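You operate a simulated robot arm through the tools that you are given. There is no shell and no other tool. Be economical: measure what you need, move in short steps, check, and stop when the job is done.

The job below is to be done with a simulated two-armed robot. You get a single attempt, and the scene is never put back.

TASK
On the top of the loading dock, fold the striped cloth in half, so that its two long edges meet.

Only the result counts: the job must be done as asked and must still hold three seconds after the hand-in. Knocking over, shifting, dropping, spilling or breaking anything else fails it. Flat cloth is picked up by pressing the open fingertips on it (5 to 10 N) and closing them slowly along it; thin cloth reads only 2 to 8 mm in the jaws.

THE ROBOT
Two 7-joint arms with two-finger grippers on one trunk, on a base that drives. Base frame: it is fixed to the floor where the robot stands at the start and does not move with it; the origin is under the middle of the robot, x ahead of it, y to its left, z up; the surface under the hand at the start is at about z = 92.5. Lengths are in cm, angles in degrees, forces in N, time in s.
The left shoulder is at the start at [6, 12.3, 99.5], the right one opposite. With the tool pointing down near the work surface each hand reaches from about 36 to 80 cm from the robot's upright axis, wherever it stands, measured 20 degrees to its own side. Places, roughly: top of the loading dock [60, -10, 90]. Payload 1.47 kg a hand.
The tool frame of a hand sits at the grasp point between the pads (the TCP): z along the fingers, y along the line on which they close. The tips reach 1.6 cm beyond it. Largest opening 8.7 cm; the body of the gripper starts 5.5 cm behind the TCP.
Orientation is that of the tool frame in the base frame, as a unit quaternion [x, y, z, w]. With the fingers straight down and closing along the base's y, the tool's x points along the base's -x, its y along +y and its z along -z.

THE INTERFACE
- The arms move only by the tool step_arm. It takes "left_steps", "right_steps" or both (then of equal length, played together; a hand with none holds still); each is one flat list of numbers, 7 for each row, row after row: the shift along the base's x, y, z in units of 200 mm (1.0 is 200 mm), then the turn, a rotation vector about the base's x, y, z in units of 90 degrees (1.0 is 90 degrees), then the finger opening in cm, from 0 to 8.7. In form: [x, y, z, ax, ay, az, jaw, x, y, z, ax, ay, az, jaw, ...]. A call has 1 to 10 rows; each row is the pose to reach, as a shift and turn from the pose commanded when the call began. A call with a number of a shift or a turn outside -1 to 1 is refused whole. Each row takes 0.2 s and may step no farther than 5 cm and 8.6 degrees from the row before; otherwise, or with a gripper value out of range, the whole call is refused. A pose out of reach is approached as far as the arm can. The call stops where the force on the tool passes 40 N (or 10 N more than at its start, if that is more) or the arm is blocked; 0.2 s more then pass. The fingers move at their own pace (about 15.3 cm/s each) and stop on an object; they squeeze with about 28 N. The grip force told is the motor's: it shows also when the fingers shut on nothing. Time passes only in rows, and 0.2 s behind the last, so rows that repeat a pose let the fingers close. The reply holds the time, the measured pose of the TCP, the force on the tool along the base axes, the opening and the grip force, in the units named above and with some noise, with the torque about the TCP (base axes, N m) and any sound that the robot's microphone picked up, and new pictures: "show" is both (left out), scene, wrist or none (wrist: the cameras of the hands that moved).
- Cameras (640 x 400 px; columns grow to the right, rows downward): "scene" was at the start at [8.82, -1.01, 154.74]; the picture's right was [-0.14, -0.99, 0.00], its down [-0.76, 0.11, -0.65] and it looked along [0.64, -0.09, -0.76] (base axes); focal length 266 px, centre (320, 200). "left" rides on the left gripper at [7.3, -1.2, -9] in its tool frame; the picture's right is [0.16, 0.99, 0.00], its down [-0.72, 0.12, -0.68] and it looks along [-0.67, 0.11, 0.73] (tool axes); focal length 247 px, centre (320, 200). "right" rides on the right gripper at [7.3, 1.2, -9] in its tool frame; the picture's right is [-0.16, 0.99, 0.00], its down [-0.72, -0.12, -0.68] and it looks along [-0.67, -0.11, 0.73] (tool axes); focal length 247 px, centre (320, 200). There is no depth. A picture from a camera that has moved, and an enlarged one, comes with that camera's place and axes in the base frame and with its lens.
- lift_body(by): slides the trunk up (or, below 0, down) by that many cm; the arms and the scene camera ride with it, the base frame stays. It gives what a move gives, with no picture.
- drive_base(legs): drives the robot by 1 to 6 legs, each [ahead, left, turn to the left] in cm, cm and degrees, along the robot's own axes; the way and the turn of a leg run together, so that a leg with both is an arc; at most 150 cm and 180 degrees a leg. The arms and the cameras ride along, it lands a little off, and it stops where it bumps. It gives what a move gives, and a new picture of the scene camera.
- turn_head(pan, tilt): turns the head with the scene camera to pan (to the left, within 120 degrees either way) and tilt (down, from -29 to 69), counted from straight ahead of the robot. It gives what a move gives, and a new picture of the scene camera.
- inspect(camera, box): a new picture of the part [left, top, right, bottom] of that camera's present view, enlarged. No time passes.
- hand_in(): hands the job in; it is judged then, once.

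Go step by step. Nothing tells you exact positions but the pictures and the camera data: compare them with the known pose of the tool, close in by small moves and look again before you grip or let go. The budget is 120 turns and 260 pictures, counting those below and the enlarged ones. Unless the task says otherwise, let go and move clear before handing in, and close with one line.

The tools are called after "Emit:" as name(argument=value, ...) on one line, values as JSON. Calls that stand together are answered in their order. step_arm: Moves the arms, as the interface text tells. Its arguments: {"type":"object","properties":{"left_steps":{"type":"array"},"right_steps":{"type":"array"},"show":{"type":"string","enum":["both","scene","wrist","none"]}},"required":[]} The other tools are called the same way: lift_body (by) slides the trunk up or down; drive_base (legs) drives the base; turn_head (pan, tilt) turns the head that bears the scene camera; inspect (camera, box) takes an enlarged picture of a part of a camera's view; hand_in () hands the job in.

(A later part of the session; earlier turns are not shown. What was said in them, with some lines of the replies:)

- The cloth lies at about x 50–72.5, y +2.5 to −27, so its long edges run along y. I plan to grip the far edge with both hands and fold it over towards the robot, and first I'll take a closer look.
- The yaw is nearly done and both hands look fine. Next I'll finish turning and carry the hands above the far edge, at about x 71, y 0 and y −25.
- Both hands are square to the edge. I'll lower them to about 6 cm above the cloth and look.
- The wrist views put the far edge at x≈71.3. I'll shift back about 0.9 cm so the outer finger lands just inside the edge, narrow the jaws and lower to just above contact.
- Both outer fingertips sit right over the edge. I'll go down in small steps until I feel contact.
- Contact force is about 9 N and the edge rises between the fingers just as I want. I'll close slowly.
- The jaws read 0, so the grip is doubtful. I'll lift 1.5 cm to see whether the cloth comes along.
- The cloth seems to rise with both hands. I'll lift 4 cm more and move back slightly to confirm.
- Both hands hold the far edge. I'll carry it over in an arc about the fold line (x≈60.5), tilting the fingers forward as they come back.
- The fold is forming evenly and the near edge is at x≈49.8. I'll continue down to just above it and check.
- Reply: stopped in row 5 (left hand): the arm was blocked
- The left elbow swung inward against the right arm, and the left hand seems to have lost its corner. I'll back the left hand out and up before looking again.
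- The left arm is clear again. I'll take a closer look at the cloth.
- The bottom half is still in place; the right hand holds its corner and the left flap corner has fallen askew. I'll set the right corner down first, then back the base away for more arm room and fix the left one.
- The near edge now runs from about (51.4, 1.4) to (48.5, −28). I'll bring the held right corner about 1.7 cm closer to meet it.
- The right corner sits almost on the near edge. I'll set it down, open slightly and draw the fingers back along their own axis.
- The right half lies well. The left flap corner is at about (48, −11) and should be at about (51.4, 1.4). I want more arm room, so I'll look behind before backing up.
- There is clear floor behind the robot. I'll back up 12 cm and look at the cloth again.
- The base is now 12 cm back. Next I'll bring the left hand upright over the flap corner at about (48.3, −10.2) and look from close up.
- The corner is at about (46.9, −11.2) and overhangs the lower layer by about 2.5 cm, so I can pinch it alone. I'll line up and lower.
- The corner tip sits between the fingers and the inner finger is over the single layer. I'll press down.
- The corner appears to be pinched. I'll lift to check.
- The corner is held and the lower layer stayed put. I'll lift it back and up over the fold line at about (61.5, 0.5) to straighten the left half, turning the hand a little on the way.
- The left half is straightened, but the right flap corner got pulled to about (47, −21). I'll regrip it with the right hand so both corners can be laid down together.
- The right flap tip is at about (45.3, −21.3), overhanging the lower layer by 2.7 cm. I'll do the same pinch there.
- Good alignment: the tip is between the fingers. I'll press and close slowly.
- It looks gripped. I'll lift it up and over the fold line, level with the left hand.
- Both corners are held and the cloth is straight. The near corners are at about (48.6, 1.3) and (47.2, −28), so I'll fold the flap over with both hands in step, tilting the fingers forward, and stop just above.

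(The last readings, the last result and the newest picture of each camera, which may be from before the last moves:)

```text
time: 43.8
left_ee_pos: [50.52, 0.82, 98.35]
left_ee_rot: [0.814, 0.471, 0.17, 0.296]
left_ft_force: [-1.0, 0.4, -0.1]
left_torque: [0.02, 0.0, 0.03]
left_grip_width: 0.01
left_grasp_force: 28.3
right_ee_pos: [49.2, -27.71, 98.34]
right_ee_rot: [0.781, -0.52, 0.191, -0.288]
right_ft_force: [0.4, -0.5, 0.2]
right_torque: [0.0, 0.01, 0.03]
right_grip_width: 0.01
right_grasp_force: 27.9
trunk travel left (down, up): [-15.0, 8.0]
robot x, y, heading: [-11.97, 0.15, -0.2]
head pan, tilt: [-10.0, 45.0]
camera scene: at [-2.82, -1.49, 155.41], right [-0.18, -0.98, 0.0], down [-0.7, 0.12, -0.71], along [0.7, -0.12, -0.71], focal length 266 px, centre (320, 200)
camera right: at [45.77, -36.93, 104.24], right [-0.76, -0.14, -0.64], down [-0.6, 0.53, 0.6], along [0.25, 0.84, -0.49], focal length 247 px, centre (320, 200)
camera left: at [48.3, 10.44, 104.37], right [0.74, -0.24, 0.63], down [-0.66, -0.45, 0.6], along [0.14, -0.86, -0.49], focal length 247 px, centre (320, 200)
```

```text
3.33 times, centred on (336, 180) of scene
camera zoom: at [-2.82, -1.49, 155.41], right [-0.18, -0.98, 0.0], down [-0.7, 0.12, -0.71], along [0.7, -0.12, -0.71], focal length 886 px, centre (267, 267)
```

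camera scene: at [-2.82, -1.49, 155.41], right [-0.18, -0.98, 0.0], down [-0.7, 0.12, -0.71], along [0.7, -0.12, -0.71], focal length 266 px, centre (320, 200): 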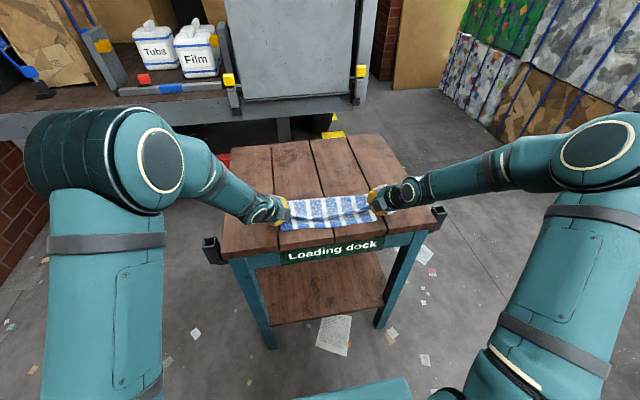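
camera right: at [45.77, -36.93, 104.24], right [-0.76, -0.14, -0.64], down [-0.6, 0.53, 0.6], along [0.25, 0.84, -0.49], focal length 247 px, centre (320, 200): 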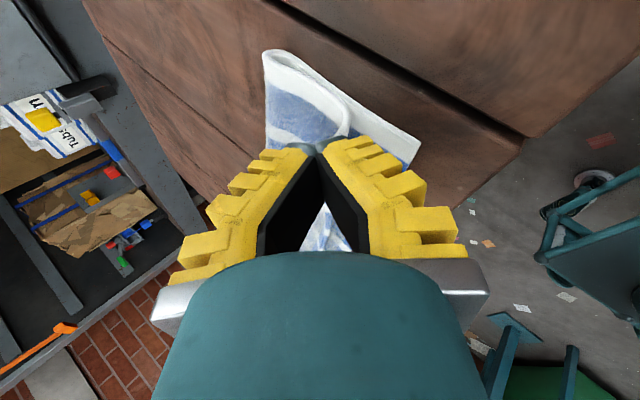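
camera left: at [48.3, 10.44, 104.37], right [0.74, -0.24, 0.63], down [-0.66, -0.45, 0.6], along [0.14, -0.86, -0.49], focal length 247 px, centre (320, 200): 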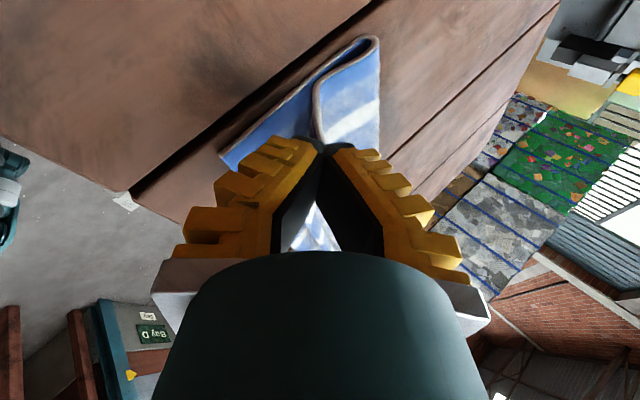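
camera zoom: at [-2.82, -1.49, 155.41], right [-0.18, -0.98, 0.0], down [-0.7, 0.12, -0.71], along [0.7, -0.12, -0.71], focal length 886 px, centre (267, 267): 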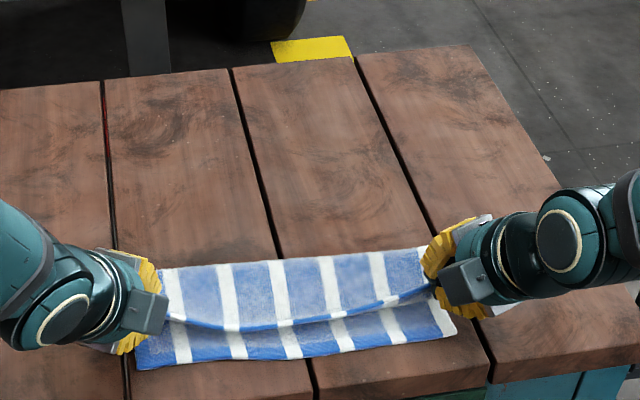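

The fold is very even. I'll bring the corners down onto the near corners.

Emit:
step_arm(left_steps=[-0.05, 0.01, -0.04, 0, 0, 0, 0, -0.1, 0.02, -0.08, 0, 0, 0, 0, -0.145, 0.02, -0.12, 0, 0, 0, 0, -0.145, 0.02, -0.145, 0, 0, 0, 0], right_steps=[-0.05, -0.01, -0.04, 0, 0, 0, 0, -0.1, -0.02, -0.08, 0, 0, 0, 0, -0.135, -0.025, -0.12, 0, 0, 0, 0, -0.135, -0.025, -0.145, 0, 0, 0, 0], show="wrist")

Emit:
inspect(camera="scene", box=[240, 120, 432, 240])

Emit:
inspect(camera="left", box=[200, 30, 440, 180])

Emit:
inspect(camera="right", box=[200, 30, 440, 180])

```text
time: 44.8
left_ee_pos: [47.65, 1.45, 95.39]
left_ee_rot: [0.814, 0.471, 0.169, 0.295]
left_ft_force: [-0.2, -0.2, -0.2]
left_torque: [0.0, -0.01, -0.05]
left_grip_width: 0.0
left_grasp_force: 27.8
right_ee_pos: [46.47, -27.86, 95.52]
right_ee_rot: [0.782, -0.52, 0.19, -0.286]
right_ft_force: [-0.5, 0.5, 0.6]
right_torque: [-0.02, 0.02, 0.01]
right_grip_width: 0.0
right_grasp_force: 27.8
trunk travel left (down, up): [-15.0, 8.0]
robot x, y, heading: [-12.32, 0.0, -0.2]
head pan, tilt: [-10.0, 45.0]
camera right: at [43.11, -37.26, 101.41], right [-0.76, -0.15, -0.64], down [-0.6, 0.53, 0.6], along [0.25, 0.83, -0.49], focal length 247 px, centre (320, 200)
camera left: at [45.39, 11.02, 101.41], right [0.74, -0.24, 0.63], down [-0.66, -0.45, 0.6], along [0.14, -0.86, -0.49], focal length 247 px, centre (320, 200)
```

right: 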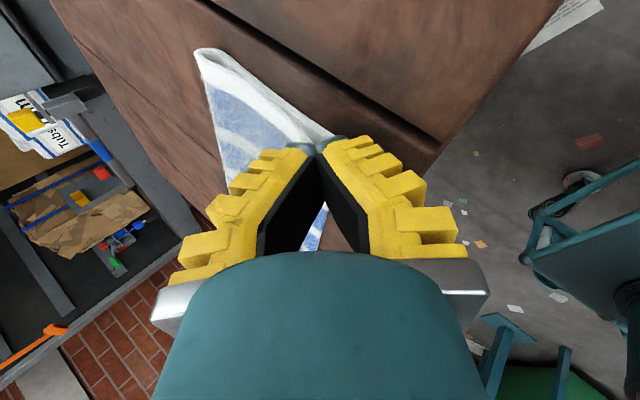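
left: 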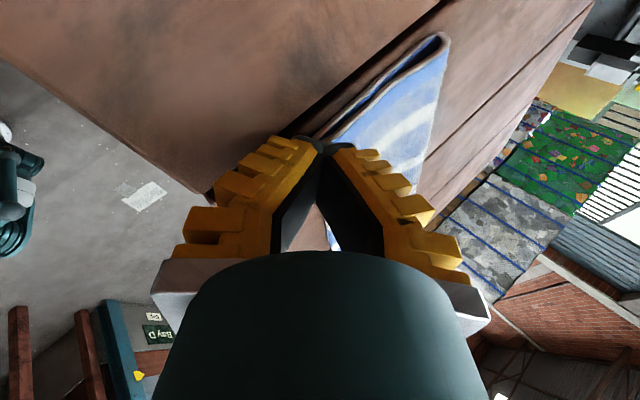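

```text
3.33 times, centred on (336, 180) of scene
camera zoom: at [-2.75, -1.33, 155.4], right [-0.18, -0.98, 0.0], down [-0.7, 0.12, -0.71], along [0.7, -0.12, -0.71], focal length 886 px, centre (267, 267)
```

zoom: 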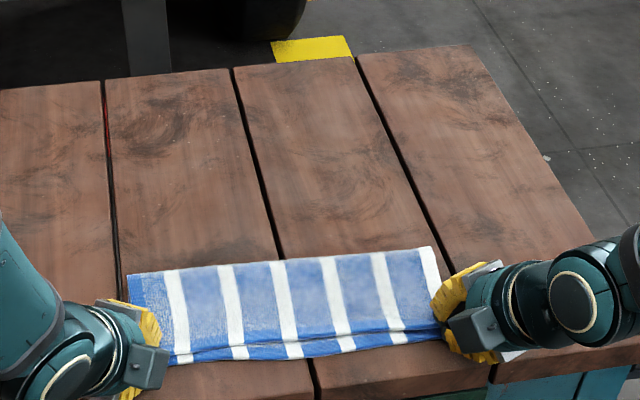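

```text
2.67 times, centred on (320, 105) of left
camera zoom: at [45.39, 11.02, 101.41], right [0.74, -0.24, 0.63], down [-0.66, -0.45, 0.6], along [0.14, -0.86, -0.49], focal length 659 px, centre (320, 453)
```

zoom: 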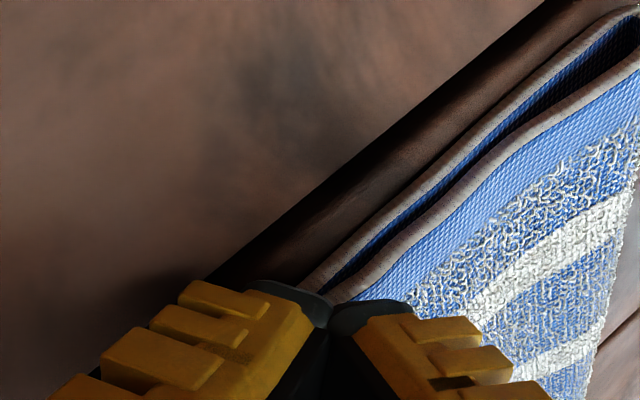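

```text
2.67 times, centred on (320, 105) of right
camera zoom: at [43.11, -37.26, 101.41], right [-0.76, -0.15, -0.64], down [-0.6, 0.53, 0.6], along [0.25, 0.83, -0.49], focal length 659 px, centre (320, 453)
```

zoom: 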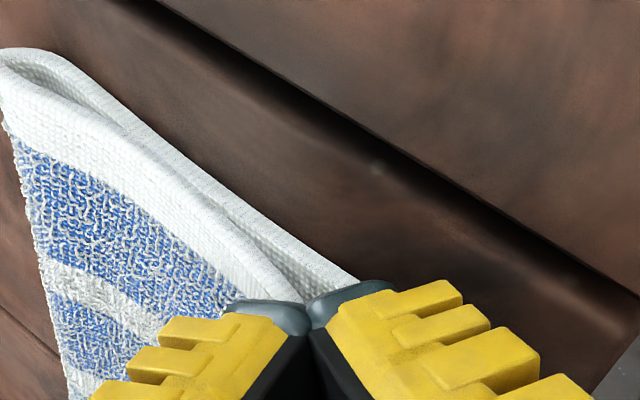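

Both flap corners lie on the near corners. I'll lower slightly, open both hands, and draw back along the fingers.

Emit:
step_arm(left_steps=[0, 0, -0.01, 0, 0, 0, 0, 0, 0, -0.012, 0, 0, 0, 0.6, 0, 0, -0.005, 0, 0, 0, 1.2, 0, 0, 0, 0, 0, 0, 1.8, 0, 0, 0, 0, 0, 0, 2.0], right_steps=[0, 0, -0.01, 0, 0, 0, 0, 0, 0, -0.012, 0, 0, 0, 0.6, 0, 0, -0.005, 0, 0, 0, 1.2, 0, 0, 0, 0, 0, 0, 1.8, 0, 0, 0, 0, 0, 0, 2.0], show="none")

Emit:
inspect(camera="left", box=[200, 30, 440, 180])

Emit:
inspect(camera="right", box=[200, 30, 440, 180])

```text
time: 46.0
left_ee_pos: [47.65, 1.32, 95.41]
left_ee_rot: [0.814, 0.47, 0.17, 0.297]
left_ft_force: [1.3, -2.9, 10.8]
left_torque: [0.09, 0.07, -0.05]
left_grip_width: 2.26
left_grasp_force: 0.1
right_ee_pos: [46.41, -27.86, 95.56]
right_ee_rot: [0.782, -0.52, 0.19, -0.286]
right_ft_force: [4.3, -0.3, 5.4]
right_torque: [0.01, -0.11, -0.05]
right_grip_width: 2.39
right_grasp_force: 1.3
trunk travel left (down, up): [-15.0, 8.0]
robot x, y, heading: [-11.77, 0.26, -0.3]
head pan, tilt: [-10.0, 45.0]
```

```text
2.67 times, centred on (320, 105) of left
camera zoom: at [45.44, 10.92, 101.47], right [0.74, -0.24, 0.63], down [-0.66, -0.45, 0.6], along [0.14, -0.86, -0.49], focal length 659 px, centre (320, 453)
```

zoom: 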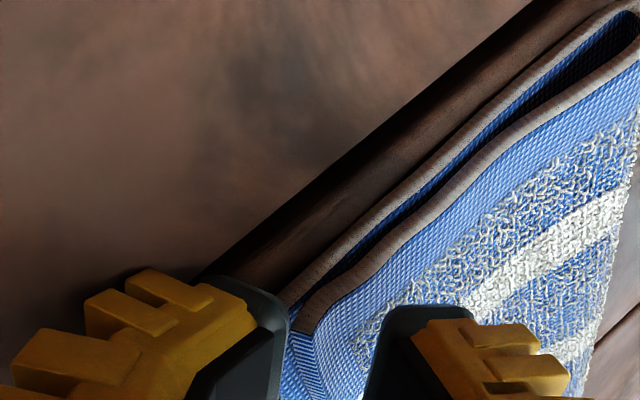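

```text
2.67 times, centred on (320, 105) of right
camera zoom: at [43.04, -37.26, 101.49], right [-0.76, -0.15, -0.64], down [-0.6, 0.53, 0.59], along [0.25, 0.83, -0.49], focal length 659 px, centre (320, 453)
```

zoom: 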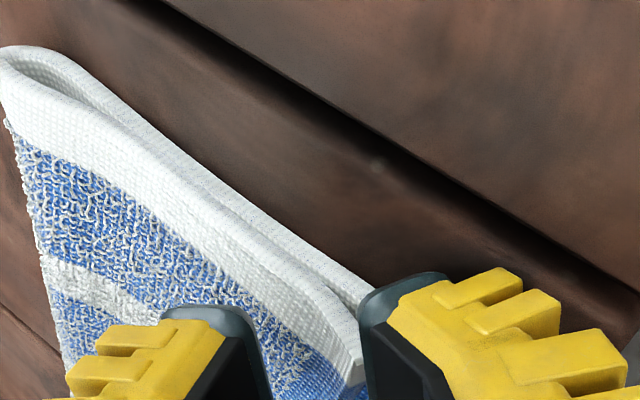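

Alignment is excellent on both sides. Withdrawing now.

Emit:
step_arm(left_steps=[-0.01, 0.005, 0.03, 0, 0, 0, 2.4, -0.04, 0.025, 0.08, 0, 0, 0, 2.6, -0.08, 0.05, 0.15, 0, 0, 0, 2.6, -0.12, 0.1, 0.25, 0, 0, 0, 2.6, -0.12, 0.25, 0.4, 0, 0, 0, 2.6, -0.12, 0.45, 0.5, 0, 0, 0, 2.6], right_steps=[-0.01, -0.005, 0.03, 0, 0, 0, 2.4, -0.04, -0.02, 0.08, 0, 0, 0, 2.6, -0.08, -0.04, 0.15, 0, 0, 0, 2.6, -0.12, -0.1, 0.25, 0, 0, 0, 2.6, -0.12, -0.25, 0.4, 0, 0, 0, 2.6, -0.12, -0.45, 0.5, 0, 0, 0, 2.6], show="scene")

Emit:
inspect(camera="scene", box=[260, 150, 420, 250])

```text
time: 47.4
left_ee_pos: [45.21, 10.47, 105.45]
left_ee_rot: [0.813, 0.471, 0.17, 0.297]
left_ft_force: [-1.5, 0.7, 1.0]
left_torque: [-0.02, -0.01, 0.01]
left_grip_width: 3.21
left_grasp_force: 4.1
right_ee_pos: [44.08, -36.59, 105.65]
right_ee_rot: [0.783, -0.52, 0.189, -0.285]
right_ft_force: [0.2, 0.7, -0.1]
right_torque: [0.03, -0.03, -0.05]
right_grip_width: 3.23
right_grasp_force: 4.6
trunk travel left (down, up): [-15.0, 8.0]
robot x, y, heading: [-11.91, -0.37, 0.1]
head pan, tilt: [-10.0, 45.0]
camera scene: at [-2.87, -1.22, 155.42], right [-0.18, -0.98, 0.0], down [-0.7, 0.12, -0.71], along [0.7, -0.12, -0.71], focal length 266 px, centre (320, 200)
```

scene: 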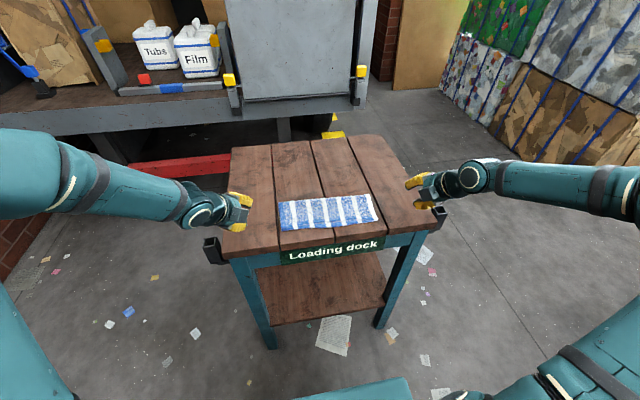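

```text
4.00 times, centred on (340, 200) of scene
camera zoom: at [-2.87, -1.22, 155.42], right [-0.18, -0.98, 0.0], down [-0.7, 0.12, -0.71], along [0.7, -0.12, -0.71], focal length 1063 px, centre (240, 200)
```

zoom: 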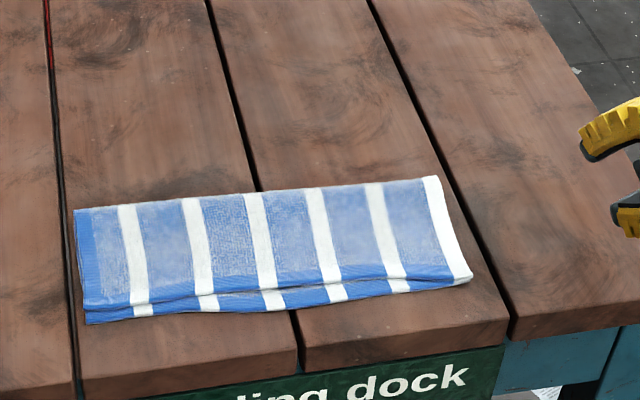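

The cloth is folded and released. I'll check how well the edges meet from the wrist cameras.

Emit:
inspect(camera="left", box=[60, 0, 460, 250])

Emit:
inspect(camera="right", box=[60, 0, 460, 250])

```text
1.60 times, centred on (260, 125) of left
camera zoom: at [42.95, 20.04, 111.51], right [0.74, -0.24, 0.63], down [-0.66, -0.45, 0.6], along [0.14, -0.86, -0.49], focal length 395 px, centre (416, 320)
```

zoom: 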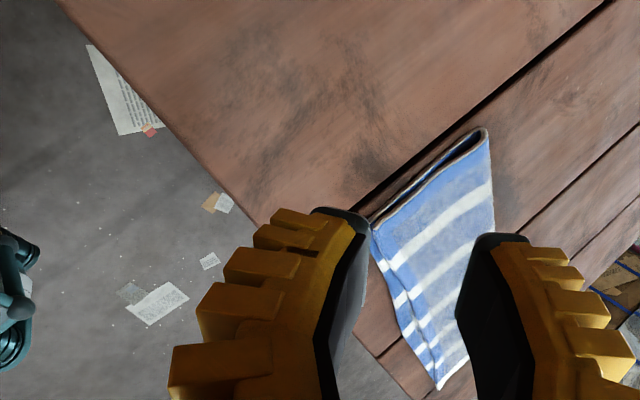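

```text
1.60 times, centred on (260, 125) of right
camera zoom: at [40.71, -45.92, 111.54], right [-0.76, -0.15, -0.64], down [-0.6, 0.53, 0.6], along [0.25, 0.83, -0.49], focal length 395 px, centre (416, 320)
```

zoom: 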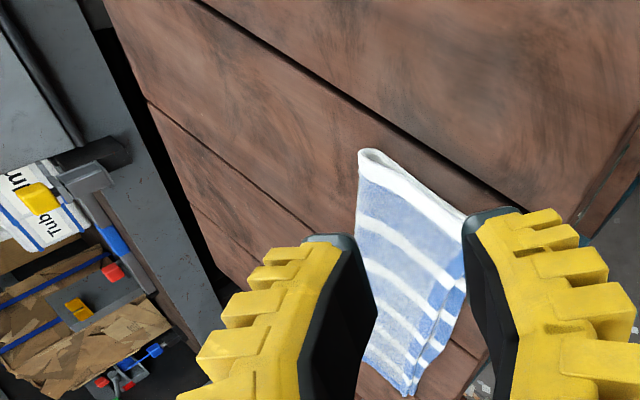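

The stripes line up and the long edges meet to within about 1 cm along their length. The cloth lies still on the dock, both hands are clear and nothing else was moved, so I'm handing in.

Emit:
hand_in()

```text
The job is handed in.
```

The striped cloth is folded in half on top of the loading dock. Its long edges meet at the right end and are about 1 to 1.5 cm apart along the middle and left. The left hand lost its corner on the first try, so I regripped both corners and folded again. Both hands were clear at hand-in, and I saw nothing else disturbed.
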